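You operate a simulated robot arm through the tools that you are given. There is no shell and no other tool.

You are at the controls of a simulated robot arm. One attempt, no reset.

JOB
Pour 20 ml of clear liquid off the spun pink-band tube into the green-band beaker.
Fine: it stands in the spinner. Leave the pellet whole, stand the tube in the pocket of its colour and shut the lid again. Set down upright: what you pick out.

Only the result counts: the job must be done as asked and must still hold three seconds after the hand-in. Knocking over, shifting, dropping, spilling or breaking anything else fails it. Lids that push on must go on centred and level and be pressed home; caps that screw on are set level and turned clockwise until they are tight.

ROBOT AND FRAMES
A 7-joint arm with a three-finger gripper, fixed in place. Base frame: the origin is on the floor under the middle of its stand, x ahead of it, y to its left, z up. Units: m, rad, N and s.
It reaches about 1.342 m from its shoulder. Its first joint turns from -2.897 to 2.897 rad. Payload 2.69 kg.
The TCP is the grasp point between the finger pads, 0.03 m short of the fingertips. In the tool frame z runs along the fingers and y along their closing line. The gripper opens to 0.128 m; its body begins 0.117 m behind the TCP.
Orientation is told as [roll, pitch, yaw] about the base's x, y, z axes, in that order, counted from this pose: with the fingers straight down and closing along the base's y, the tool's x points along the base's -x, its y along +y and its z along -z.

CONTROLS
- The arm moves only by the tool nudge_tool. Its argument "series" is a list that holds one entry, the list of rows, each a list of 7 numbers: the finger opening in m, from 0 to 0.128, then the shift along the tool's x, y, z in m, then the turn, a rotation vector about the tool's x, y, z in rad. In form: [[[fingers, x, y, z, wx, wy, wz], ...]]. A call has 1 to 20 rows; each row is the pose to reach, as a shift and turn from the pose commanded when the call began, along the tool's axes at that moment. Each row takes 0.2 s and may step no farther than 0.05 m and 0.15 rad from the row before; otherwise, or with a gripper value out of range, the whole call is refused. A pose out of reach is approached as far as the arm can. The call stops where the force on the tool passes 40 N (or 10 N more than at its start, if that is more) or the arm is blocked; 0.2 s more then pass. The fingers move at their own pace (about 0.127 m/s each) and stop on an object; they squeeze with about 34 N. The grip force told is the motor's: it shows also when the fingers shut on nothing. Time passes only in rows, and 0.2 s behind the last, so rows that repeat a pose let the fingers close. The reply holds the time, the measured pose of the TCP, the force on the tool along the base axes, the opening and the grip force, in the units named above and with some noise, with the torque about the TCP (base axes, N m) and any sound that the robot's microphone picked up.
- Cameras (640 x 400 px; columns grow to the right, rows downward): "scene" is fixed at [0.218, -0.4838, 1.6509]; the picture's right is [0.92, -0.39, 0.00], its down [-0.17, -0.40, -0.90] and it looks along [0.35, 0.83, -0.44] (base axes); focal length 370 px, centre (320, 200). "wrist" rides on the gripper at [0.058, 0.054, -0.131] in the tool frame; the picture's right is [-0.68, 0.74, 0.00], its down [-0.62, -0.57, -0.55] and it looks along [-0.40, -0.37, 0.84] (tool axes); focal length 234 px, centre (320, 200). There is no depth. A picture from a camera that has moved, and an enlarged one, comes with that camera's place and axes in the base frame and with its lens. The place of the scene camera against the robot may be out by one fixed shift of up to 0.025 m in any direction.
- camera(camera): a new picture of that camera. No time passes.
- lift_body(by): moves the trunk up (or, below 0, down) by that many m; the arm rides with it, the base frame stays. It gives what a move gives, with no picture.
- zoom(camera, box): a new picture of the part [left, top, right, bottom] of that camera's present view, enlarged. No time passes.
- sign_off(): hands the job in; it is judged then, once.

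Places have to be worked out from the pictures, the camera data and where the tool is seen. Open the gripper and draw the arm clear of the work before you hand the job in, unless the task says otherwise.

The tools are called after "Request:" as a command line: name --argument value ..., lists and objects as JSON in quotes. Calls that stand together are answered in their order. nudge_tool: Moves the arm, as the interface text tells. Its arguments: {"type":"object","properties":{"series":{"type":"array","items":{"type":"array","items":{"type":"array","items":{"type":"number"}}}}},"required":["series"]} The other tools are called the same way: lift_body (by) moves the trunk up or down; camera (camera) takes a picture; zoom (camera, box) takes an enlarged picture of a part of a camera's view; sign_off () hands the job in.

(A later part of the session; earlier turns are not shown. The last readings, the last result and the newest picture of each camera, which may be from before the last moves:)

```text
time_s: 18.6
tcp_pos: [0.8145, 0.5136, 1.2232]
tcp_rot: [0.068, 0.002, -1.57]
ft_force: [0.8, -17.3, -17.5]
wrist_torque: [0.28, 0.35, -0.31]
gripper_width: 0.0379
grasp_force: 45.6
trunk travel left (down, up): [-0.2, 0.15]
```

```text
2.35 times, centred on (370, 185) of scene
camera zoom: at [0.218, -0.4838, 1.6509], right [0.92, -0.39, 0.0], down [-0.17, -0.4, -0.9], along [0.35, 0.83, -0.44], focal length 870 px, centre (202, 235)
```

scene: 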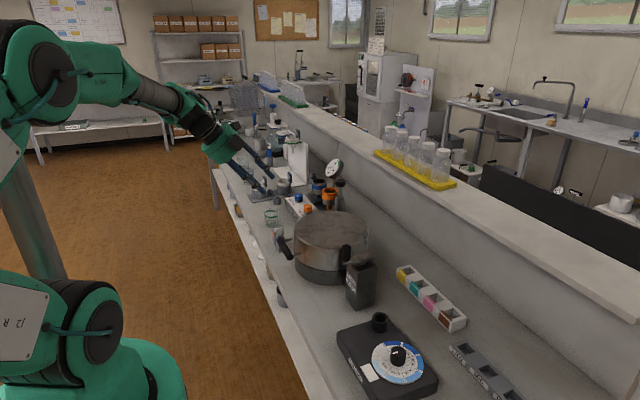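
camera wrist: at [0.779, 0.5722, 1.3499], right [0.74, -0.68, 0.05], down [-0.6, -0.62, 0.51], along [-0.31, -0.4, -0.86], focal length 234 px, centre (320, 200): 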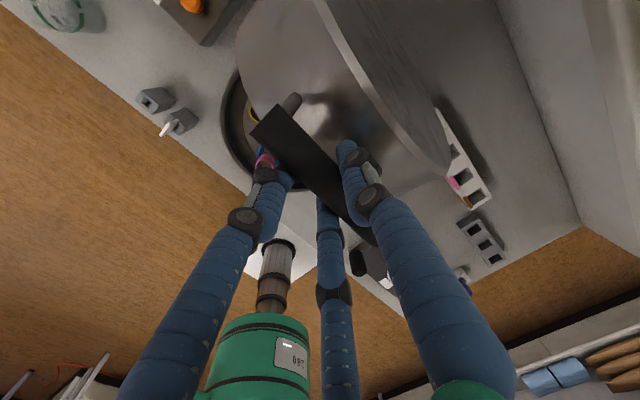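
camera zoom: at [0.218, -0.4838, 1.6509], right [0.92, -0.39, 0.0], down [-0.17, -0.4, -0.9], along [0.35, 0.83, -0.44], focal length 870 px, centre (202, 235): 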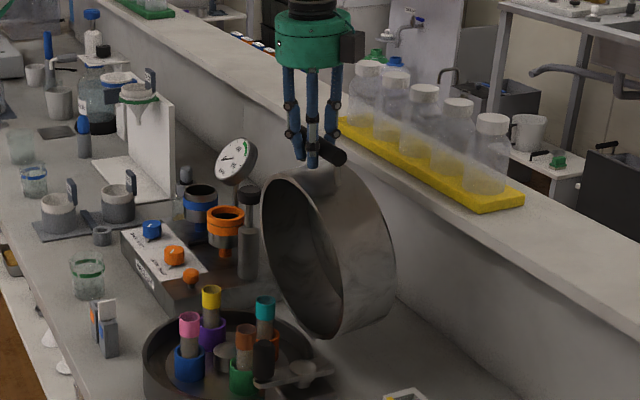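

The lid is near 80°. A side force in y has built up, so I ease 2 mm toward -y and continue past vertical in small steps.

Request:
nudge_tool --series '[[[0.0, -0.002, 0.0155, 0.0018, 0, 0, 0], [0.0, -0.002, 0.0311, 0.0035, 0, 0, 0], [0.0, -0.002, 0.0466, 0.006, 0, 0, 0], [0.0, -0.002, 0.0619, 0.0093, 0, 0, 0]]]'

Request:
zoom --camera "scene" --box '[260, 100, 480, 270]'

Request:
camera --camera "wrist"

```text
time_s: 19.3
tcp_pos: [0.8422, 0.5128, 1.2222]
tcp_rot: [0.059, 0.002, -1.567]
ft_force: [-10.8, -4.2, 2.4]
wrist_torque: [0.27, 0.56, -0.03]
gripper_width: 0.0382
grasp_force: 44.9
trunk travel left (down, up): [-0.2, 0.15]
stopped in row 3: the force on the tool passed its limit at 49 N (the readings are from after the stop); the commanded pose is now the measured one
```

```text
2.35 times, centred on (370, 185) of scene
camera zoom: at [0.218, -0.4838, 1.6509], right [0.92, -0.39, 0.0], down [-0.17, -0.4, -0.9], along [0.35, 0.83, -0.44], focal length 870 px, centre (202, 235)
```

zoom: 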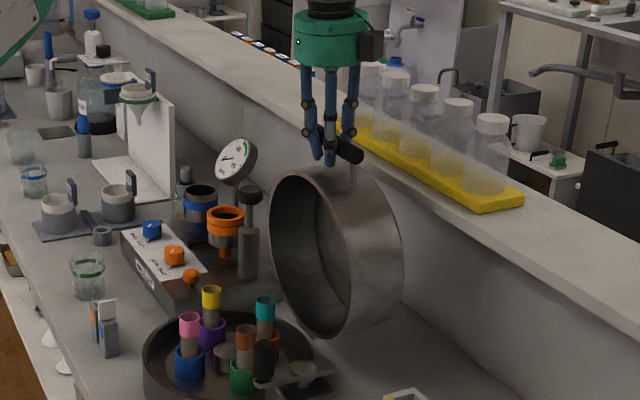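

```text
taken
camera wrist: at [0.8863, 0.5728, 1.356], right [0.74, -0.67, 0.04], down [-0.6, -0.62, 0.51], along [-0.32, -0.4, -0.86], focal length 234 px, centre (320, 200)
```

wrist: 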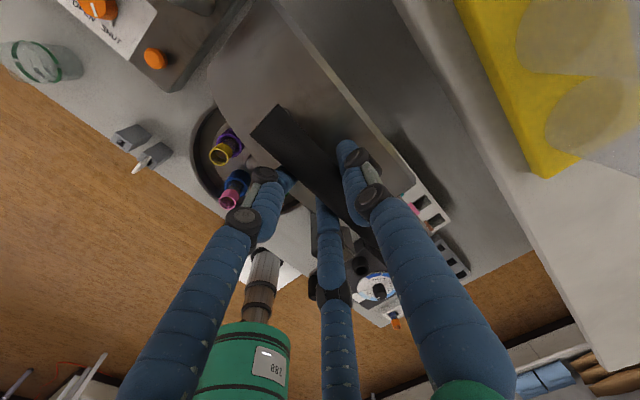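

The lid has met a stop near upright and its mass is past the hinge line, so it should rest there. I ease back 2 mm and open the fingers a little, watching whether the lid stays.

Request:
nudge_tool --series '[[[0.0, 0, -0.001, 0, 0, 0, 0], [0.03, 0, -0.001, 0, 0, 0, 0], [0.044, 0, -0.001, 0, 0, 0, 0], [0.05, 0, -0.001, 0, 0, 0, 0], [0.056, 0, -0.001, 0, 0, 0, 0], [0.056, 0, -0.001, 0, 0, 0, 0]]]'

Request:
zoom --camera "scene" --box '[300, 100, 420, 250]'

```text
time_s: 20.7
tcp_pos: [0.8429, 0.5136, 1.2204]
tcp_rot: [0.061, 0.002, -1.569]
ft_force: [0.1, -0.1, 0.1]
wrist_torque: [0.02, 0.01, 0.04]
gripper_width: 0.0561
grasp_force: 0.1
trunk travel left (down, up): [-0.2, 0.15]
```

```text
2.67 times, centred on (360, 175) of scene
camera zoom: at [0.218, -0.4838, 1.6509], right [0.92, -0.39, 0.0], down [-0.17, -0.4, -0.9], along [0.35, 0.83, -0.44], focal length 985 px, centre (213, 267)
```

zoom: 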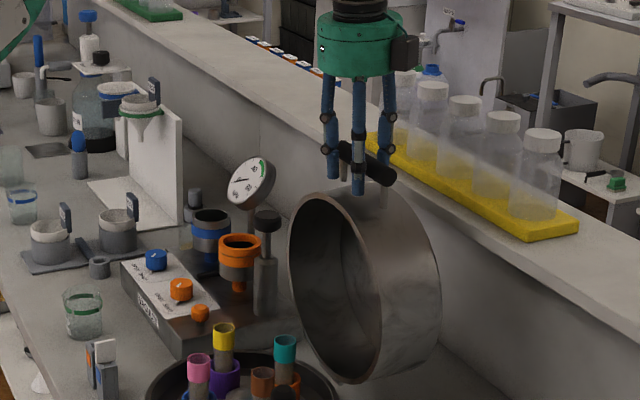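

The readings are at zero, so the lid rests by itself. I check the wrist view for clearance before retracting.

Request:
camera --camera "wrist"

```text
taken
camera wrist: at [0.8869, 0.5733, 1.3547], right [0.74, -0.67, 0.04], down [-0.6, -0.62, 0.51], along [-0.32, -0.4, -0.86], focal length 234 px, centre (320, 200)
```

wrist: 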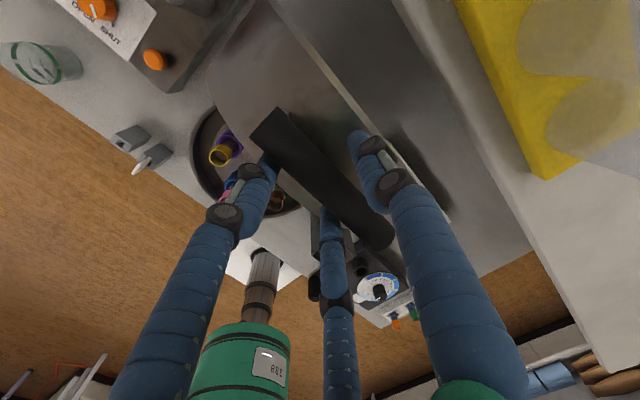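

There is clear space around the bar. I retract straight up.

Request:
nudge_tool --series '[[[0.056, 0, 0.0018, -0.03, 0, 0, 0], [0.056, 0, 0.0036, -0.06, 0, 0, 0], [0.056, 0, 0.0054, -0.09, 0, 0, 0], [0.056, 0, 0.0072, -0.12, 0, 0, 0]]]'

Request:
camera --camera "wrist"

Request:
camera --camera "scene"

```text
time_s: 21.7
tcp_pos: [0.8424, 0.5117, 1.3446]
tcp_rot: [0.064, 0.001, -1.566]
ft_force: [-0.6, -0.3, 0.3]
wrist_torque: [0.03, -0.01, -0.01]
gripper_width: 0.0561
grasp_force: 0.0
trunk travel left (down, up): [-0.2, 0.15]
```

```text
taken
camera wrist: at [0.8864, 0.5707, 1.4775], right [0.74, -0.67, 0.04], down [-0.6, -0.62, 0.51], along [-0.32, -0.4, -0.86], focal length 234 px, centre (320, 200)
```

wrist: 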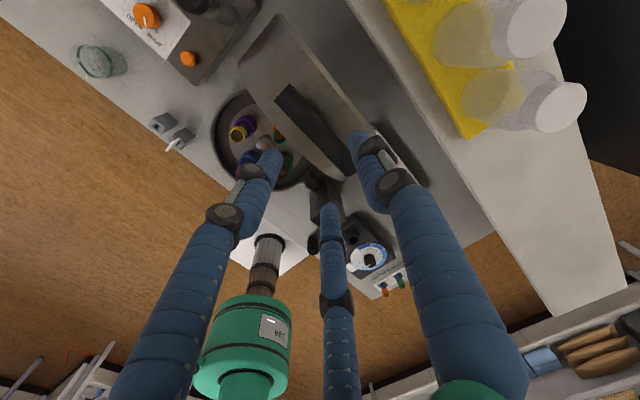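

```text
taken
```

scene: 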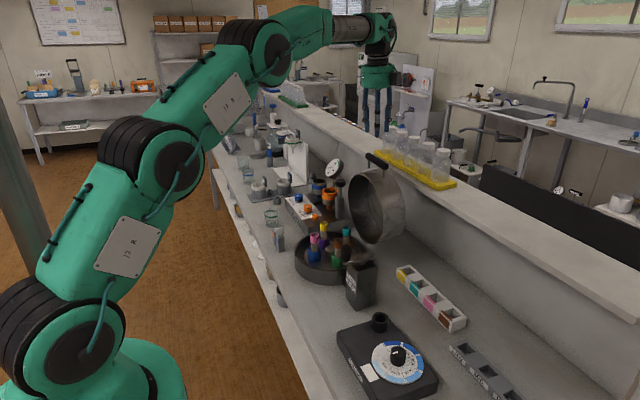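

The lid stands open. I zoom on the rotor with the scene camera, and move the hand back to above the rotor, staying high, for a look from above.

Request:
nudge_tool --series '[[[0.056, 0.0, -0.05, 0, 0.015, 0, 0], [0.056, 0.0, -0.1, 0, 0.03, 0, 0], [0.056, 0.0, -0.15, 0, 0.045, 0, 0], [0.056, 0.0, -0.2, 0, 0.06, 0, 0], [0.056, 0.0, -0.24, 0.02, 0.064, 0, 0], [0.056, 0.0, -0.24, 0.02, 0.064, 0, 0]]]'

Request:
camera --camera "wrist"

Request:
zoom --camera "wrist" --box '[250, 20, 450, 180]'

Request:
zoom --camera "scene" --box '[285, 215, 375, 290]'

```text
time_s: 23.1
tcp_pos: [0.6037, 0.5134, 1.3069]
tcp_rot: [-0.001, 0.002, -1.568]
ft_force: [-0.3, -0.1, 0.5]
wrist_torque: [-0.05, 0.02, -0.02]
gripper_width: 0.0561
grasp_force: 0.0
trunk travel left (down, up): [-0.2, 0.15]
```

```text
taken
camera wrist: at [0.6562, 0.5725, 1.4392], right [0.74, -0.67, 0.0], down [-0.56, -0.62, 0.55], along [-0.37, -0.4, -0.84], focal length 234 px, centre (320, 200)
```

wrist: 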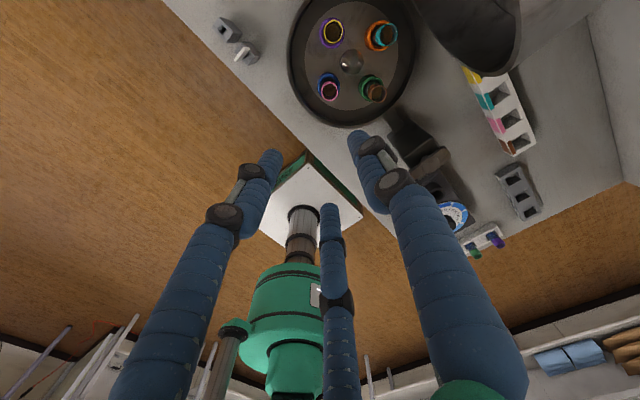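

```text
2.50 times, centred on (350, 100) of wrist
camera zoom: at [0.6562, 0.5725, 1.4392], right [0.74, -0.67, 0.0], down [-0.56, -0.62, 0.55], along [-0.37, -0.4, -0.84], focal length 585 px, centre (245, 450)
```

zoom: 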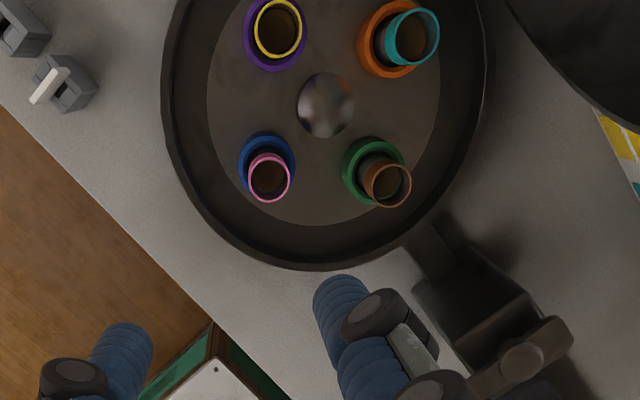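

```text
5.33 times, centred on (330, 252) of scene
camera zoom: at [0.218, -0.4838, 1.6509], right [0.92, -0.39, 0.0], down [-0.17, -0.4, -0.9], along [0.35, 0.83, -0.44], focal length 1971 px, centre (267, -80)
```

zoom: 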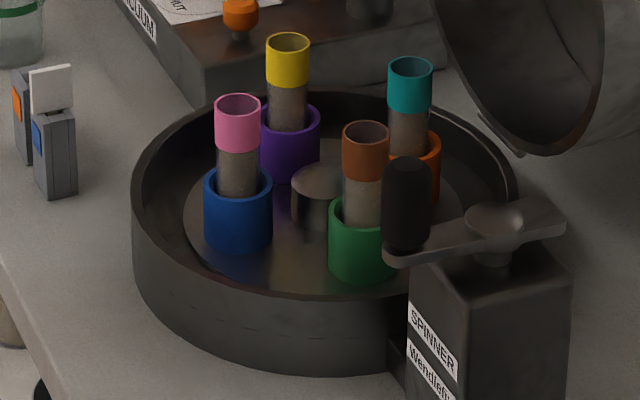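

The tubes are open-topped and stand in the rotor: pink at about (0.622, 0.513), with its rim near z≈0.965. Before picking it up, I test with the empty hand whether the pouring posture, tilted toward +x near the beaker, is reachable at a safe height.

Request:
nudge_tool --series '[[[0.056, 0.0347, -0.01, 0.0107, -0.12, 0, 0], [0.056, 0.0693, -0.02, 0.0214, -0.24, 0, 0], [0.056, 0.104, -0.03, 0.0321, -0.36, 0, 0], [0.056, 0.1386, -0.04, 0.0428, -0.48, 0, 0], [0.056, 0.1733, -0.05, 0.0535, -0.6, 0, 0], [0.056, 0.208, -0.06, 0.0642, -0.72, 0, 0], [0.056, 0.2426, -0.07, 0.0749, -0.84, 0, 0], [0.056, 0.2773, -0.08, 0.0856, -0.96, 0, 0], [0.056, 0.3119, -0.09, 0.0963, -1.08, 0, 0], [0.056, 0.3466, -0.1, 0.107, -1.2, 0, 0]]]'

Request:
camera --camera "wrist"

Request:
camera --camera "scene"

```text
time_s: 25.3
tcp_pos: [0.5489, 0.8895, 1.2705]
tcp_rot: [1.116, -0.116, -1.531]
ft_force: [-1.9, -2.1, -11.6]
wrist_torque: [0.05, -1.35, 0.19]
gripper_width: 0.0561
grasp_force: 0.1
out of reach, approached as far as the arm can: row 8, 9, 10
trunk travel left (down, up): [-0.2, 0.15]
```

```text
taken
camera wrist: at [0.4517, 0.9562, 1.3694], right [0.35, -0.58, 0.73], down [-0.71, -0.67, -0.19], along [0.61, -0.46, -0.65], focal length 234 px, centre (320, 200)
```

wrist: 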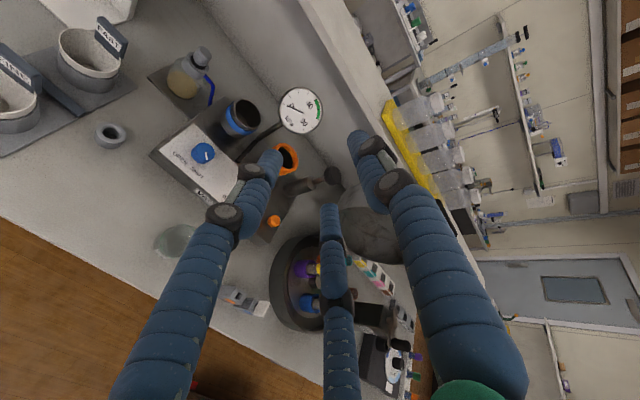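

```text
taken
```

scene: 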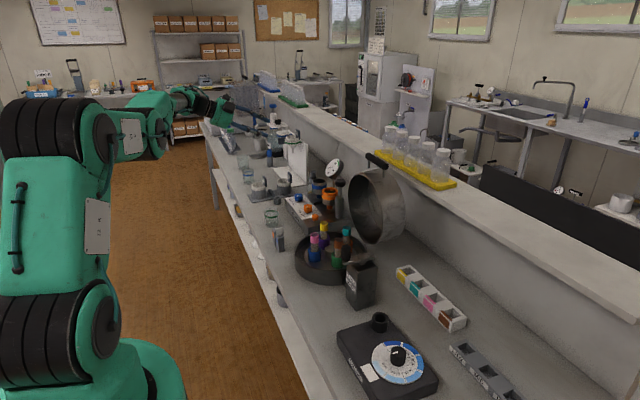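

The tilt limit here is about 1.1 rad when pointing along +x. I try the same one-finger-on-top posture with the hand turned to azimuth ≈40°, closer to the arm's own direction.

Request:
nudge_tool --series '[[[0.056, -0.0121, -0.0159, 0.0029, -0.0238, 0.13, -0.0325], [0.056, -0.0242, -0.0317, 0.0058, -0.0476, 0.2599, -0.0651], [0.056, -0.0364, -0.0476, 0.0087, -0.0715, 0.3899, -0.0976], [0.056, -0.0485, -0.0634, 0.0116, -0.0953, 0.5198, -0.1302], [0.056, -0.0606, -0.0793, 0.0145, -0.1191, 0.6498, -0.1627], [0.056, -0.0606, -0.0793, 0.0145, -0.1191, 0.6498, -0.1627]]]'

Request:
camera --camera "wrist"

```text
time_s: 26.7
tcp_pos: [0.5523, 0.8513, 1.2321]
tcp_rot: [1.157, -0.003, -0.861]
ft_force: [-0.3, -0.7, -0.3]
wrist_torque: [-0.02, 0.03, 0.06]
gripper_width: 0.0562
grasp_force: 0.0
out of reach, approached as far as the arm can: row 2, 3, 4, 5, 6
trunk travel left (down, up): [-0.2, 0.15]
```

```text
taken
camera wrist: at [0.4379, 0.8328, 1.3346], right [0.66, -0.32, 0.68], down [-0.15, -0.94, -0.3], along [0.73, 0.09, -0.67], focal length 234 px, centre (320, 200)
```

wrist: 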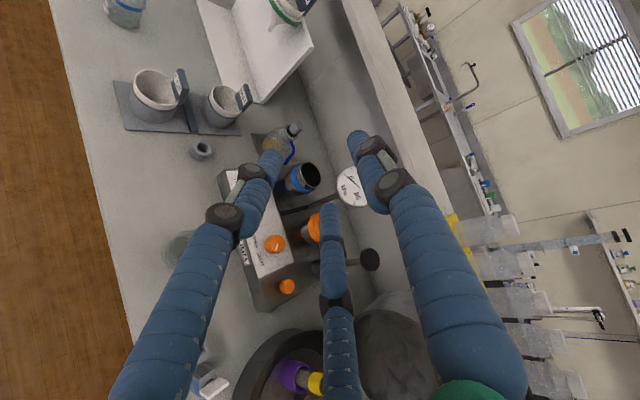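

The limit seems to be the wrist bending "up" against a steep forearm; a lower shoulder should help. I lower the trunk by 0.1 m (the tool also goes down, to about z 1.13, which is still clear) and recheck the tilt.

Request:
lift_body --by -0.1

Request:
nudge_tool --series '[[[0.056, 0, 0, 0, -0.08, 0, 0], [0.056, 0, 0, 0, -0.16, 0, 0], [0.056, 0, 0, 0, -0.24, 0, 0], [0.056, 0, 0, 0, -0.32, 0, 0]]]'

```text
time_s: 28.0
tcp_pos: [0.5522, 0.8523, 1.1334]
tcp_rot: [1.16, -0.003, -0.864]
ft_force: [-0.2, -0.6, 0.5]
wrist_torque: [-0.02, 0.01, -0.02]
gripper_width: 0.056
grasp_force: 0.1
trunk travel left (down, up): [-0.1, 0.25]
```

```text
time_s: 29.0
tcp_pos: [0.551, 0.8519, 1.134]
tcp_rot: [1.159, -0.002, -0.865]
ft_force: [0.0, -0.7, 0.6]
wrist_torque: [0.01, -0.02, 0.03]
gripper_width: 0.0563
grasp_force: 0.0
out of reach, approached as far as the arm can: row 1, 2, 3, 4
trunk travel left (down, up): [-0.1, 0.25]
```

The posture itself is what limits the tilt. I probe another azimuth, turning the hand toward ≈65° (nearly radial) and raising slightly, to find where full tilt becomes reachable.

Request:
nudge_tool --series '[[[0.056, 0, 0.02, -0.01, 0, 0.1, -0.04], [0.056, 0, 0.04, -0.02, 0, 0.2, -0.08], [0.056, 0, 0.05, -0.03, 0, 0.3, -0.12], [0.056, 0, 0.05, -0.03, 0, 0.4, -0.16]]]'

Request:
nudge_tool --series '[[[0.056, 0, 0, 0, -0.1, 0, 0], [0.056, 0, 0, 0, -0.2, 0, 0], [0.056, 0, 0, 0, -0.3, 0, 0]]]'

Request:
camera --camera "scene"

```text
time_s: 30.0
tcp_pos: [0.5452, 0.8464, 1.1963]
tcp_rot: [1.166, 0.007, -0.43]
ft_force: [-0.6, -1.9, 0.4]
wrist_torque: [-0.01, -0.04, -0.09]
gripper_width: 0.0558
grasp_force: 0.0
trunk travel left (down, up): [-0.1, 0.25]
```

```text
time_s: 30.8
tcp_pos: [0.5462, 0.8483, 1.1925]
tcp_rot: [1.462, 0.008, -0.435]
ft_force: [-0.2, -0.4, -0.2]
wrist_torque: [0.01, -0.01, 0.0]
gripper_width: 0.0559
grasp_force: 0.0
trunk travel left (down, up): [-0.1, 0.25]
```

```text
taken
```

scene: 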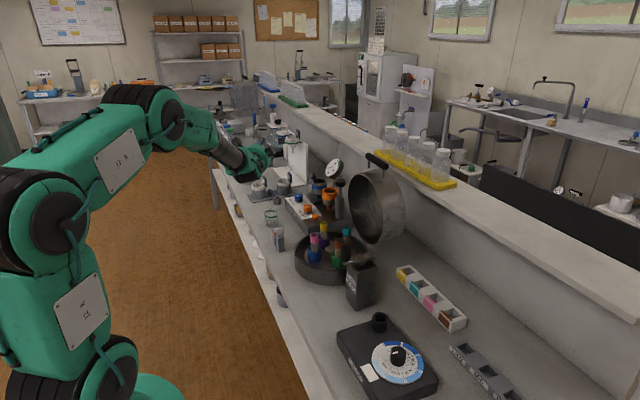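

At azimuth ≈65° with the elbow swung out, a tilt of 1.46 rad is fully reachable. Now I test azimuth ≈50° and a lower height, closer to the actual pouring place.

Request:
nudge_tool --series '[[[0.056, 0, -0.01, 0, 0, -0.09, 0.01], [0.056, 0, -0.03, 0, 0, -0.18, 0.02], [0.056, 0, -0.06, 0, 0, -0.26, 0.028], [0.056, 0, -0.09, 0, 0, -0.26, 0.028], [0.056, 0, -0.11, 0, 0, -0.26, 0.028]]]'

Request:
camera --camera "wrist"

Request:
zoom --camera "scene" --box '[210, 140, 350, 260]'

```text
time_s: 32.0
tcp_pos: [0.5401, 0.8388, 1.0844]
tcp_rot: [1.458, 0.01, -0.694]
ft_force: [0.4, 0.2, -0.5]
wrist_torque: [-0.04, -0.01, 0.04]
gripper_width: 0.0558
grasp_force: 0.1
trunk travel left (down, up): [-0.1, 0.25]
```

```text
taken
camera wrist: at [0.4154, 0.781, 1.1529], right [0.58, -0.37, 0.73], down [0.08, -0.86, -0.51], along [0.81, 0.35, -0.47], focal length 234 px, centre (320, 200)
```

wrist: 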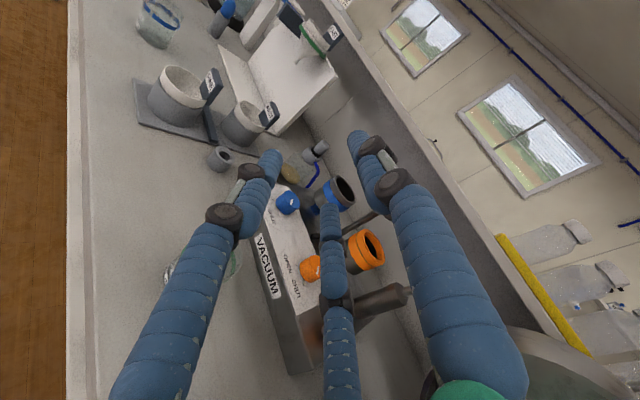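

```text
3.33 times, centred on (280, 200) of scene
camera zoom: at [0.218, -0.4838, 1.6509], right [0.92, -0.39, 0.0], down [-0.17, -0.4, -0.9], along [0.35, 0.83, -0.44], focal length 1232 px, centre (453, 200)
```

zoom: 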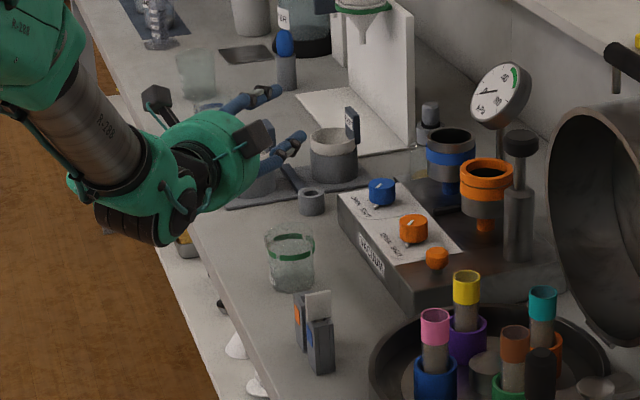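

Full tilt at azimuth ≈50° is reachable at z 1.08, so pouring there will work. I now reverse: untilt to vertical while rising slightly, keeping the yaw, before going to the pink tube.

Request:
nudge_tool --series '[[[0.056, 0, 0.009, -0.001, 0.1325, 0, 0], [0.056, 0, 0.018, -0.002, 0.265, 0, 0], [0.056, 0, 0.027, -0.003, 0.3975, 0, 0], [0.056, 0, 0.036, -0.004, 0.53, 0, 0], [0.056, 0, 0.045, -0.005, 0.6625, 0, 0], [0.056, 0, 0.054, -0.006, 0.795, 0, 0], [0.056, 0, 0.063, -0.007, 0.9275, 0, 0], [0.056, 0, 0.072, -0.008, 1.06, 0, 0], [0.056, 0, 0.081, -0.009, 1.1925, 0, 0], [0.056, 0, 0.09, -0.01, 1.325, 0, 0], [0.056, 0, 0.099, -0.011, 1.458, 0, 0]]]'

Request:
camera --camera "wrist"

```text
time_s: 34.4
tcp_pos: [0.5219, 0.8149, 1.1424]
tcp_rot: [0.211, -0.212, -0.719]
ft_force: [-3.1, -5.7, -9.7]
wrist_torque: [0.55, -0.74, 0.19]
gripper_width: 0.0559
grasp_force: 0.1
out of reach, approached as far as the arm can: row 5, 7, 8, 9, 10, 11
trunk travel left (down, up): [-0.1, 0.25]
```

```text
taken
camera wrist: at [0.473, 0.8908, 1.2658], right [0.95, 0.13, 0.29], down [-0.05, -0.84, 0.54], along [0.32, -0.53, -0.79], focal length 234 px, centre (320, 200)
```

wrist: 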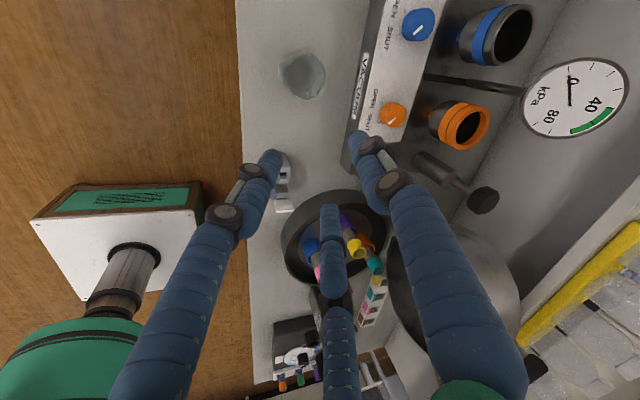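

The untilt hit a joint limit just short of vertical. I hold to check the forces settle and look at the arm's posture.

Request:
nudge_tool --series '[[[0.056, 0, 0, 0, 0, 0, 0]]]'

Request:
camera --camera "scene"

```text
time_s: 34.8
tcp_pos: [0.527, 0.8163, 1.1317]
tcp_rot: [0.19, -0.219, -0.72]
ft_force: [1.0, 1.3, -4.1]
wrist_torque: [-0.21, -0.04, -0.06]
gripper_width: 0.0559
grasp_force: 0.0
trunk travel left (down, up): [-0.1, 0.25]
```

```text
taken
```

scene: 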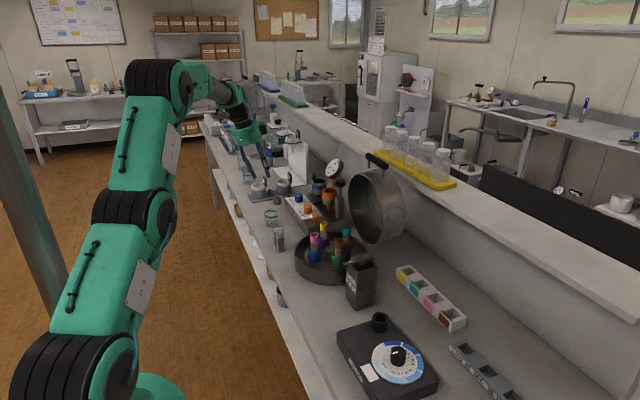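

The forces settled. I move toward a spot above the spinner at a safe height, restoring the vertical posture on the way, to see if vertical is reachable there with this yaw.

Request:
nudge_tool --series '[[[0.056, -0.0337, -0.0207, -0.0055, 0.024, 0.027, -0.0025], [0.056, -0.0673, -0.0414, -0.011, 0.048, 0.055, -0.005], [0.056, -0.101, -0.0621, -0.0164, 0.071, 0.082, -0.0075], [0.056, -0.1346, -0.0828, -0.0219, 0.095, 0.11, -0.01], [0.056, -0.1683, -0.1034, -0.0274, 0.119, 0.137, -0.0125], [0.056, -0.2019, -0.1241, -0.0329, 0.143, 0.164, -0.015], [0.056, -0.2356, -0.1448, -0.0383, 0.166, 0.192, -0.0175], [0.056, -0.2692, -0.1655, -0.0438, 0.19, 0.219, -0.02], [0.056, -0.2692, -0.1655, -0.0438, 0.19, 0.219, -0.02]]]'

Request:
camera --camera "wrist"

Request:
camera --camera "scene"

```text
time_s: 36.8
tcp_pos: [0.5954, 0.5076, 1.1871]
tcp_rot: [0.03, -0.254, -0.682]
ft_force: [-0.9, -0.9, 0.4]
wrist_torque: [0.07, 0.02, 0.02]
gripper_width: 0.0561
grasp_force: 0.0
out of reach, approached as far as the arm can: row 1, 2, 3, 4, 5, 6, 7, 8, 9
trunk travel left (down, up): [-0.1, 0.25]
```

```text
taken
camera wrist: at [0.5555, 0.6023, 1.3002], right [0.97, 0.16, 0.19], down [-0.01, -0.74, 0.67], along [0.25, -0.65, -0.72], focal length 234 px, centre (320, 200)
```

wrist: 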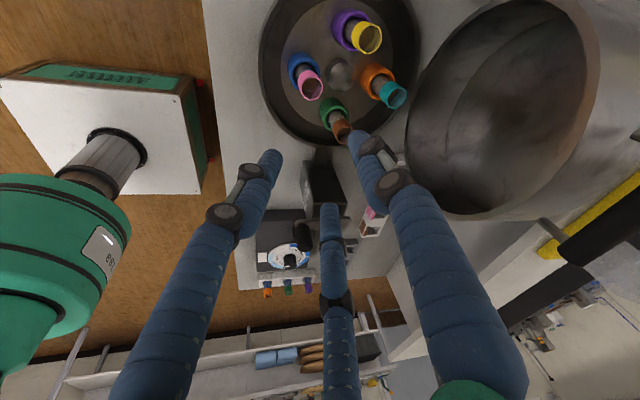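

```text
taken
```

scene: 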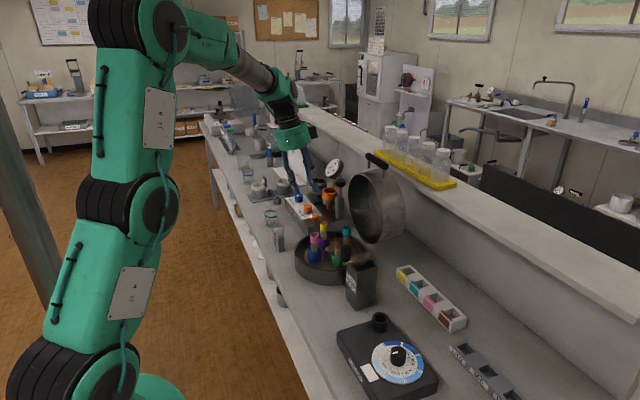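

The pink tube is in view and only a 0.25 rad lean remains stuck. I turn the yaw back toward -1.2 while straightening to vertical.

Request:
nudge_tool --series '[[[0.056, 0, 0, 0, 0.018, 0.05, 0.103], [0.056, 0, 0, 0, 0.036, 0.099, 0.206], [0.056, 0, 0, 0, 0.054, 0.149, 0.309], [0.056, 0, 0, 0, 0.072, 0.198, 0.412], [0.056, 0, 0, 0, 0.09, 0.248, 0.515], [0.056, 0, 0, 0, 0.09, 0.248, 0.515]]]'

```text
time_s: 38.2
tcp_pos: [0.5812, 0.4974, 1.1614]
tcp_rot: [0.152, -0.196, -1.214]
ft_force: [-0.1, -1.1, -0.2]
wrist_torque: [0.0, -0.02, -0.03]
gripper_width: 0.0559
grasp_force: 0.1
out of reach, approached as far as the arm can: row 1, 2, 3, 4, 5, 6
trunk travel left (down, up): [-0.1, 0.25]
```

Still leaning by about 0.25 rad; the elbow swivel changed during the tilted probing. I rise and move to the earlier known-good area, (0.67, 0.60, 1.40), asking for vertical there.

Request:
nudge_tool --series '[[[0.056, 0.015, 0.015, -0.03, 0, 0, 0], [0.056, 0.03, 0.03, -0.06, 0, 0, 0], [0.056, 0.045, 0.045, -0.09, 0, 0, 0], [0.056, 0.06, 0.06, -0.12, 0, 0, 0], [0.056, 0.06, 0.06, -0.16, 0.04, 0.05, 0.08], [0.056, 0.06, 0.06, -0.2, 0.08, 0.1, 0.16], [0.056, 0.06, 0.06, -0.23, 0.12, 0.15, 0.24], [0.056, 0.06, 0.06, -0.23, 0.16, 0.2, 0.32]]]'

Request:
camera --camera "scene"

```text
time_s: 40.0
tcp_pos: [0.5661, 0.5981, 1.375]
tcp_rot: [0.237, -0.156, -1.508]
ft_force: [-0.3, 0.2, -0.2]
wrist_torque: [0.04, -0.04, 0.0]
gripper_width: 0.0559
grasp_force: 0.0
out of reach, approached as far as the arm can: row 2, 3, 5, 6, 7, 8
trunk travel left (down, up): [-0.1, 0.25]
```

```text
taken
```

scene: 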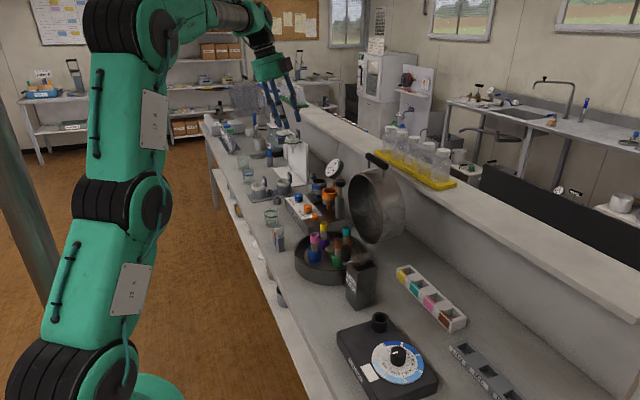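

The lean is a wound-up wrist from circling the forearm direction. To unwind, I retrace: go back near the beaker at height, tilt up at azimuth 50°, and then I'll swing back to azimuth 0 and untilt.

Request:
nudge_tool --series '[[[0.056, 0.0258, -0.0048, 0.0129, -0.0969, 0.0674, -0.0537], [0.056, 0.0516, -0.0096, 0.0258, -0.1938, 0.1347, -0.1073], [0.056, 0.0773, -0.0144, 0.0386, -0.2907, 0.2021, -0.161], [0.056, 0.1031, -0.0192, 0.0515, -0.3876, 0.2694, -0.2147], [0.056, 0.1289, -0.024, 0.0644, -0.4845, 0.3368, -0.2684], [0.056, 0.1547, -0.0288, 0.0773, -0.5813, 0.4041, -0.322], [0.056, 0.1805, -0.0336, 0.0902, -0.6782, 0.4715, -0.3757], [0.056, 0.2062, -0.0384, 0.103, -0.7751, 0.5388, -0.4294], [0.056, 0.232, -0.0432, 0.1159, -0.872, 0.6062, -0.483], [0.056, 0.2578, -0.048, 0.1288, -0.9689, 0.6735, -0.5367]]]'

Request:
camera --camera "scene"

```text
time_s: 42.2
tcp_pos: [0.5341, 0.8359, 1.2011]
tcp_rot: [1.2, 0.005, -0.693]
ft_force: [0.0, -0.8, 0.4]
wrist_torque: [-0.08, 0.0, -0.03]
gripper_width: 0.0563
grasp_force: 0.1
trunk travel left (down, up): [-0.1, 0.25]
```

```text
taken
```

scene: 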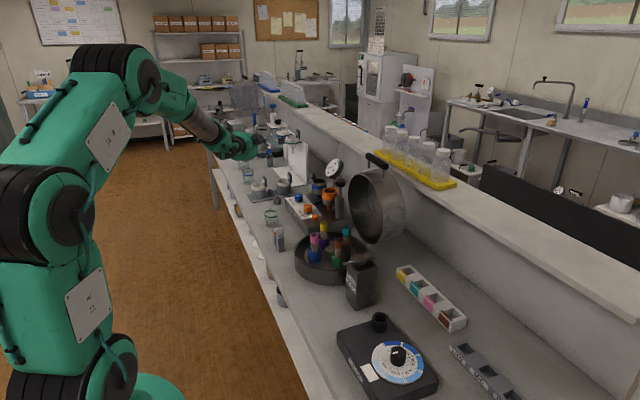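

All rows were reached. Now I swing about the vertical axis back toward azimuth ≈2° at the same tilt.

Request:
nudge_tool --series '[[[0.056, 0.0034, 0.0029, 0.0075, 0, -0.13, 0.0507], [0.056, 0.0068, 0.0058, 0.0149, 0, -0.261, 0.1013], [0.056, 0.0102, 0.0087, 0.0224, 0, -0.3915, 0.152], [0.056, 0.0136, 0.0116, 0.0298, 0, -0.522, 0.2027], [0.056, 0.017, 0.0145, 0.0373, 0, -0.6525, 0.2533], [0.056, 0.0204, 0.0174, 0.0447, 0, -0.783, 0.304]]]'

Request:
camera --camera "scene"

```text
time_s: 43.6
tcp_pos: [0.5478, 0.8839, 1.1962]
tcp_rot: [1.197, -0.001, -1.535]
ft_force: [0.3, 0.6, 0.3]
wrist_torque: [0.02, -0.06, 0.03]
gripper_width: 0.0561
grasp_force: 0.0
trunk travel left (down, up): [-0.1, 0.25]
```

```text
taken
```

scene: 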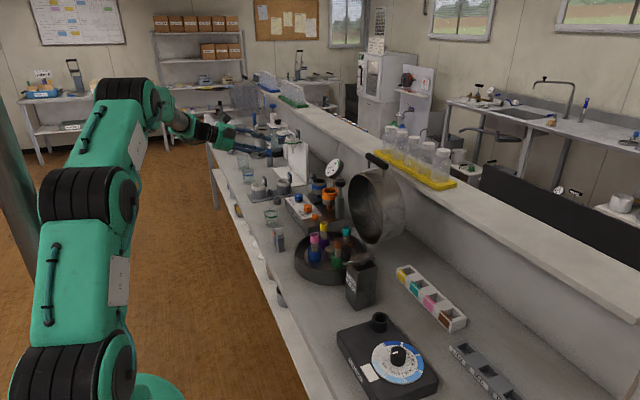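

This azimuth now works fully at tilt 1.2. I untilt along azimuth 0 to check that vertical is reachable from this side.

Request:
nudge_tool --series '[[[0.056, 0, 0.005, 0, 0.133, 0, 0], [0.056, 0, 0.01, 0, 0.266, 0, 0], [0.056, 0, 0.015, 0, 0.399, 0, 0], [0.056, 0, 0.02, 0, 0.532, 0, 0], [0.056, 0, 0.025, 0, 0.665, 0, 0], [0.056, 0, 0.03, 0, 0.798, 0, 0], [0.056, 0, 0.035, 0, 0.931, 0, 0], [0.056, 0, 0.04, 0, 1.064, 0, 0], [0.056, 0, 0.045, 0, 1.197, 0, 0]]]'

Request:
camera --camera "scene"

```text
time_s: 45.6
tcp_pos: [0.5604, 0.8845, 1.2292]
tcp_rot: [0.333, -0.001, -1.531]
ft_force: [0.6, -0.6, 0.4]
wrist_torque: [0.01, -0.01, 0.02]
gripper_width: 0.0562
grasp_force: 0.1
out of reach, approached as far as the arm can: row 7, 8, 9
trunk travel left (down, up): [-0.1, 0.25]
```

```text
taken
```

scene: 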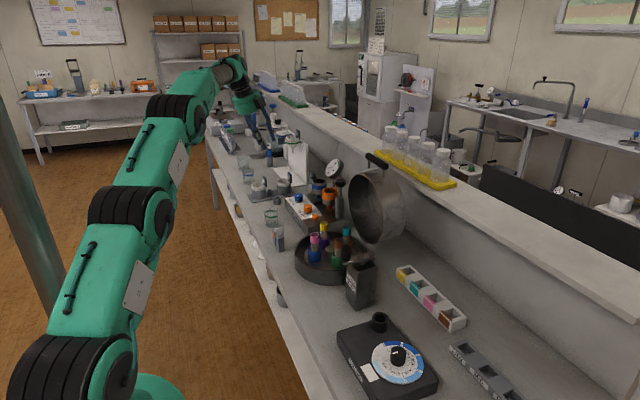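

A residual lean again equals a wrist-roll limit in this branch (J5 can't reach π). The fix is to tilt and untilt in the arm's own plane (azimuth ≈62°). I go back up in tilt first.

Request:
nudge_tool --series '[[[0.056, 0, 0, 0, -0.145, 0, 0], [0.056, 0, 0, 0, -0.29, 0, 0], [0.056, 0, 0, 0, -0.435, 0, 0], [0.056, 0, 0, 0, -0.58, 0, 0], [0.056, 0, 0, 0, -0.725, 0, 0], [0.056, 0, 0, 0, -0.865, 0, 0]]]'

Request:
nudge_tool --series '[[[0.056, 0, 0, 0, 0, 0.13, -0.05], [0.056, 0, 0, 0, 0, 0.26, -0.1], [0.056, 0, 0, 0, 0, 0.39, -0.15], [0.056, 0, 0, 0, 0, 0.52, -0.2], [0.056, 0, 0, 0, 0, 0.65, -0.25], [0.056, 0, 0, 0, 0, 0.78, -0.3], [0.056, 0, 0, 0, 0, 0.91, -0.35], [0.056, 0, 0, 0, 0, 0.98, -0.38]]]'

```text
time_s: 47.0
tcp_pos: [0.5598, 0.8842, 1.2297]
tcp_rot: [1.201, -0.002, -1.531]
ft_force: [0.5, -0.2, 0.1]
wrist_torque: [0.02, 0.04, 0.02]
gripper_width: 0.0559
grasp_force: 0.1
trunk travel left (down, up): [-0.1, 0.25]
```

```text
time_s: 48.8
tcp_pos: [0.5591, 0.884, 1.2206]
tcp_rot: [1.184, 0.0, -0.481]
ft_force: [0.7, 1.2, -9.5]
wrist_torque: [0.98, -0.47, 0.01]
gripper_width: 0.0559
grasp_force: 0.1
trunk travel left (down, up): [-0.1, 0.25]
```

Now at azimuth ≈62°, tilt 1.18. I untilt along this azimuth and see whether vertical is reached.

Request:
nudge_tool --series '[[[0.056, 0, 0, 0, 0, 0, 0], [0.056, 0, 0, 0, 0.13, 0, 0], [0.056, 0, 0, 0, 0.26, 0, 0], [0.056, 0, 0, 0, 0.39, 0, 0], [0.056, 0, 0, 0, 0.52, 0, 0], [0.056, 0, 0, 0, 0.65, 0, 0]]]'

Request:
camera --camera "scene"

```text
time_s: 50.2
tcp_pos: [0.5591, 0.8838, 1.2287]
tcp_rot: [0.544, 0.001, -0.481]
ft_force: [-0.8, 0.7, 0.0]
wrist_torque: [0.03, -0.06, 0.01]
gripper_width: 0.0563
grasp_force: 0.1
trunk travel left (down, up): [-0.1, 0.25]
```

```text
taken
```

scene: 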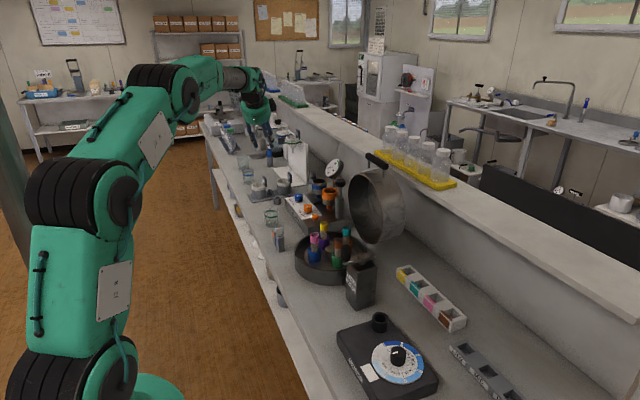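

No limit so far; I continue to vertical.

Request:
nudge_tool --series '[[[0.056, 0, 0, 0, 0.11, 0, 0], [0.056, 0, 0, 0, 0.22, 0, 0], [0.056, 0, 0, 0, 0.33, 0, 0], [0.056, 0, 0, 0, 0.44, 0, 0], [0.056, 0, 0, 0, 0.544, 0, 0], [0.056, 0, 0, 0, 0.544, 0, 0]]]'

Request:
camera --camera "scene"

```text
time_s: 51.6
tcp_pos: [0.5557, 0.8746, 1.2131]
tcp_rot: [0.042, 0.002, -0.48]
ft_force: [0.6, 1.9, -6.0]
wrist_torque: [-0.25, 0.15, 0.02]
gripper_width: 0.056
grasp_force: 0.0
out of reach, approached as far as the arm can: row 5, 6
trunk travel left (down, up): [-0.1, 0.25]
```

```text
taken
```

scene: 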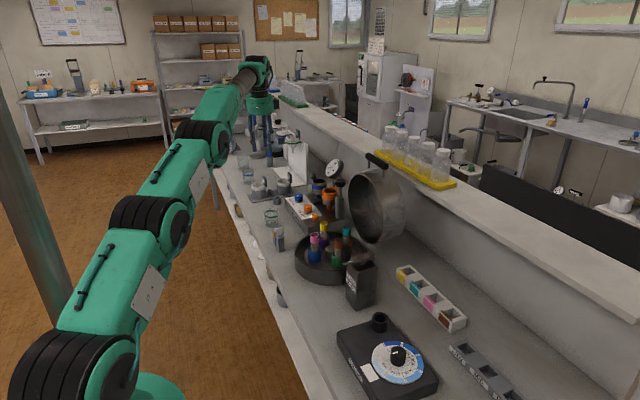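

Within 0.04 rad of vertical now. I raise the trunk by 0.1 m for a better elbow and then head toward the pink tube with the hand vertical.

Request:
lift_body --by 0.1

Request:
nudge_tool --series '[[[0.056, 0.01, -0.03, 0.0, 0.02, 0, 0], [0.056, 0.02, -0.06, 0.0, 0.04, 0, 0], [0.056, 0.02, -0.1, 0.0, 0.04, 0, 0], [0.056, 0.02, -0.14, 0.0, 0.04, 0, 0]]]'

Request:
camera --camera "scene"

```text
time_s: 53.0
tcp_pos: [0.5543, 0.8741, 1.3242]
tcp_rot: [0.054, 0.002, -0.479]
ft_force: [0.4, 0.7, 0.2]
wrist_torque: [-0.02, 0.01, -0.02]
gripper_width: 0.0562
grasp_force: 0.0
trunk travel left (down, up): [-0.2, 0.15]
```

```text
time_s: 54.0
tcp_pos: [0.47, 0.7574, 1.3203]
tcp_rot: [0.017, 0.0, -0.48]
ft_force: [0.0, 0.5, 1.2]
wrist_torque: [0.03, -0.02, -0.02]
gripper_width: 0.0562
grasp_force: 0.0
trunk travel left (down, up): [-0.2, 0.15]
```

```text
taken
```

scene: 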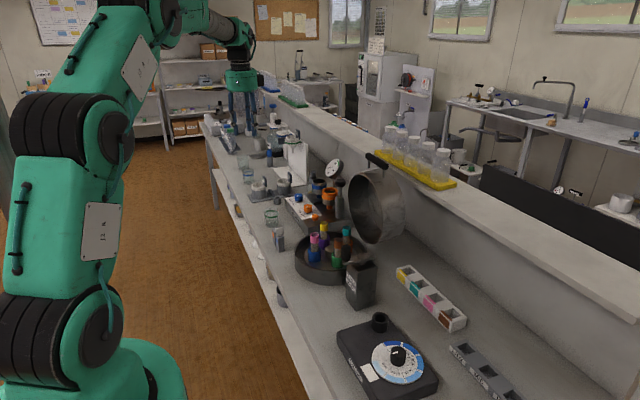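

Vertical and unconstrained. I move above the pink tube at TCP z≈1.15.

Request:
nudge_tool --series '[[[0.056, -0.031, -0.0183, 0.01, 0.002, 0, 0], [0.056, -0.0619, -0.0367, 0.03, 0.004, 0, 0], [0.056, -0.0929, -0.055, 0.05, 0.006, 0, 0], [0.056, -0.1239, -0.0733, 0.07, 0.009, 0, 0], [0.056, -0.1548, -0.0916, 0.095, 0.011, 0, 0], [0.056, -0.1858, -0.11, 0.12, 0.013, 0, 0], [0.056, -0.2167, -0.1283, 0.145, 0.015, 0, 0], [0.056, -0.2477, -0.1466, 0.17, 0.017, 0, 0], [0.056, -0.2477, -0.1466, 0.17, 0.017, 0, 0]]]'

Request:
camera --camera "wrist"

Request:
zoom --camera "wrist" --box '[220, 60, 440, 220]'

```text
time_s: 56.0
tcp_pos: [0.6236, 0.5139, 1.1449]
tcp_rot: [0.0, 0.002, -0.481]
ft_force: [-0.1, -1.1, -0.4]
wrist_torque: [0.01, 0.09, -0.04]
gripper_width: 0.0562
grasp_force: 0.1
trunk travel left (down, up): [-0.2, 0.15]
```

```text
taken
camera wrist: at [0.5955, 0.5886, 1.2747], right [0.94, 0.34, 0.0], down [0.29, -0.79, 0.55], along [0.19, -0.52, -0.84], focal length 234 px, centre (320, 200)
```

wrist: 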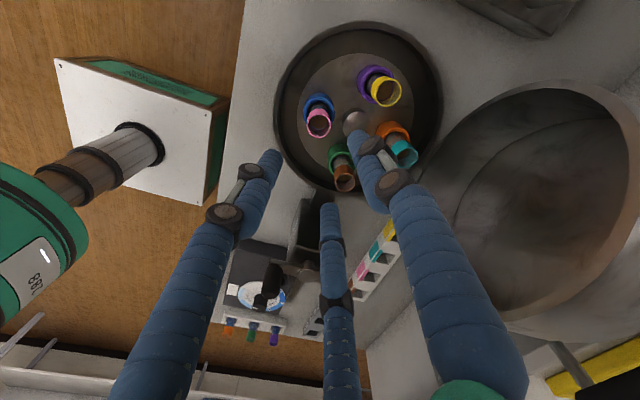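

```text
2.50 times, centred on (330, 140) of wrist
camera zoom: at [0.5955, 0.5886, 1.2747], right [0.94, 0.34, 0.0], down [0.29, -0.79, 0.55], along [0.19, -0.52, -0.84], focal length 585 px, centre (295, 350)
```

zoom: 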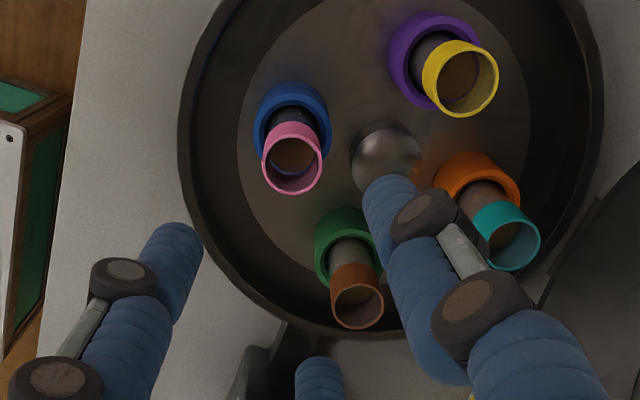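

The tube rim is near (0.623, 0.510), z between 0.97 and 0.99. I lower to z≈1.07, still above the rim, for a better height estimate.

Request:
nudge_tool --series '[[[0.056, 0, 0, 0.025, 0, 0, 0], [0.056, 0, 0, 0.05, 0, 0, 0], [0.056, 0, 0, 0.075, 0, 0, 0], [0.056, 0, 0, 0.075, 0, 0, 0]]]'

Request:
zoom --camera "wrist" --box '[220, 80, 440, 240]'

Request:
zoom --camera "scene" --box '[280, 200, 360, 270]'

```text
time_s: 57.0
tcp_pos: [0.6234, 0.5152, 1.0685]
tcp_rot: [-0.001, 0.0, -0.48]
ft_force: [1.2, 0.4, -0.6]
wrist_torque: [-0.04, 0.02, 0.04]
gripper_width: 0.056
grasp_force: 0.1
trunk travel left (down, up): [-0.2, 0.15]
```

```text
2.50 times, centred on (330, 160) of wrist
camera zoom: at [0.5955, 0.5916, 1.1991], right [0.94, 0.34, 0.0], down [0.29, -0.79, 0.55], along [0.19, -0.52, -0.84], focal length 585 px, centre (295, 300)
```

zoom: 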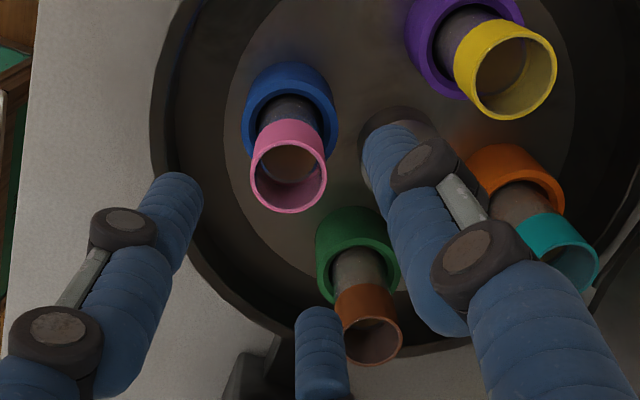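

```text
5.71 times, centred on (320, 235) of scene
camera zoom: at [0.218, -0.4838, 1.6509], right [0.92, -0.39, 0.0], down [-0.17, -0.4, -0.9], along [0.35, 0.83, -0.44], focal length 2112 px, centre (320, 0)
```

zoom: 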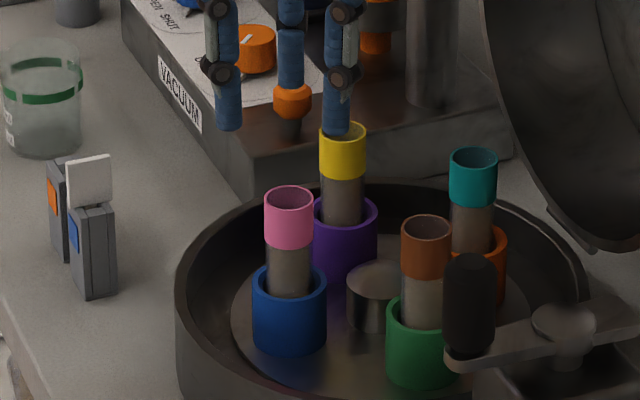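

The rim is about z≈0.97 with an outer diameter ≈0.0316 m, centred at (0.623, 0.508). I shift 6 mm and descend around the tube to TCP z≈0.951, with the tips staying above the bucket edge.

Request:
nudge_tool --series '[[[0.056, -0.0023, -0.0058, 0.01, 0, 0, 0], [0.056, -0.0023, -0.0058, 0.035, 0, 0, 0], [0.056, -0.0023, -0.0058, 0.06, 0, 0, 0], [0.056, -0.0023, -0.0058, 0.08, 0, 0, 0]]]'

Request:
camera --camera "wrist"

Request:
zoom --camera "scene" --box '[280, 200, 360, 270]'

```text
time_s: 58.0
tcp_pos: [0.6253, 0.5093, 0.9891]
tcp_rot: [0.001, -0.002, -0.48]
ft_force: [0.4, 0.0, -0.8]
wrist_torque: [-0.02, -0.01, 0.0]
gripper_width: 0.056
grasp_force: 0.1
trunk travel left (down, up): [-0.2, 0.15]
```

```text
taken
camera wrist: at [0.5966, 0.5852, 1.1199], right [0.94, 0.34, 0.0], down [0.29, -0.79, 0.55], along [0.19, -0.52, -0.84], focal length 234 px, centre (320, 200)
```

wrist: 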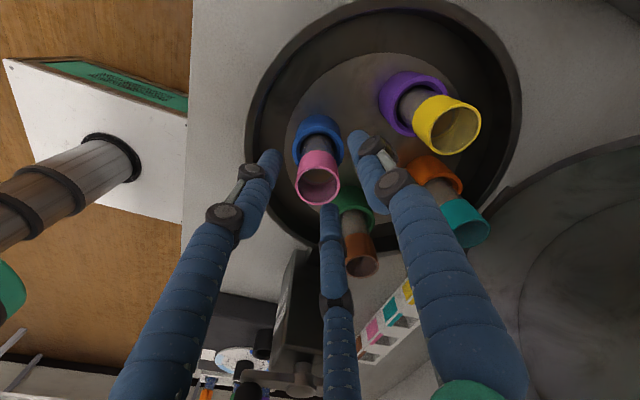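

```text
5.71 times, centred on (320, 235) of scene
camera zoom: at [0.218, -0.4838, 1.6509], right [0.92, -0.39, 0.0], down [-0.17, -0.4, -0.9], along [0.35, 0.83, -0.44], focal length 2112 px, centre (320, 0)
```

zoom: 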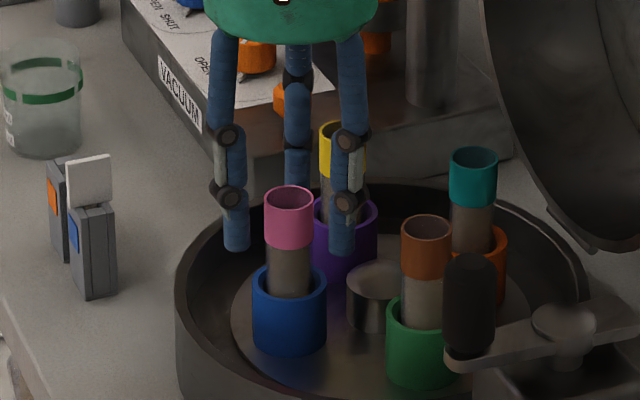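

Centred to within about 3 mm. I descend the rest of the way and then close gently on the tube.

Request:
nudge_tool --series '[[[0.056, 0.001, -0.001, 0.019, 0, 0, 0], [0.056, 0.0015, -0.001, 0.037, 0, 0, 0], [0.056, 0.0015, -0.001, 0.037, 0, 0, 0]]]'

Request:
zoom --camera "wrist" --box '[230, 100, 420, 250]'

Request:
zoom --camera "scene" --box '[280, 200, 360, 270]'

```text
time_s: 58.8
tcp_pos: [0.6221, 0.5104, 0.9519]
tcp_rot: [-0.002, 0.001, -0.478]
ft_force: [1.0, 0.7, -0.3]
wrist_torque: [-0.04, 0.06, -0.02]
gripper_width: 0.0562
grasp_force: 0.1
trunk travel left (down, up): [-0.2, 0.15]
```

```text
2.67 times, centred on (325, 175) of wrist
camera zoom: at [0.5945, 0.5851, 1.0827], right [0.94, 0.34, 0.0], down [0.29, -0.79, 0.55], along [0.19, -0.52, -0.84], focal length 624 px, centre (307, 267)
```

zoom: 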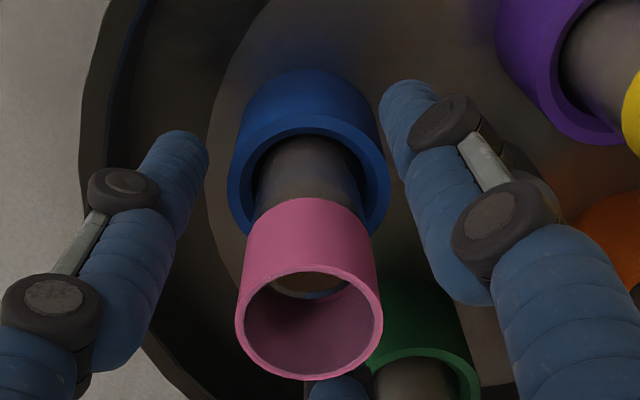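

```text
5.71 times, centred on (320, 235) of scene
camera zoom: at [0.218, -0.4838, 1.6509], right [0.92, -0.39, 0.0], down [-0.17, -0.4, -0.9], along [0.35, 0.83, -0.44], focal length 2112 px, centre (320, 0)
```

zoom: 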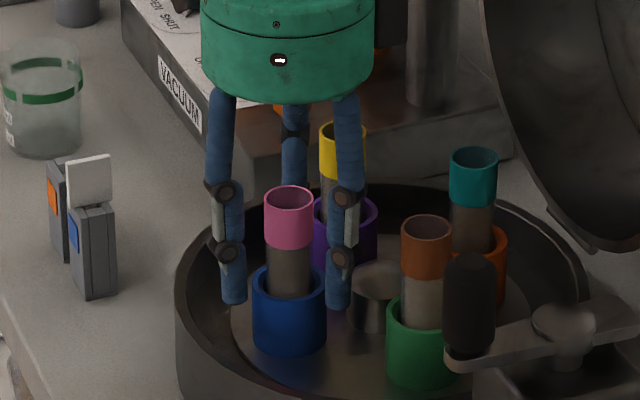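

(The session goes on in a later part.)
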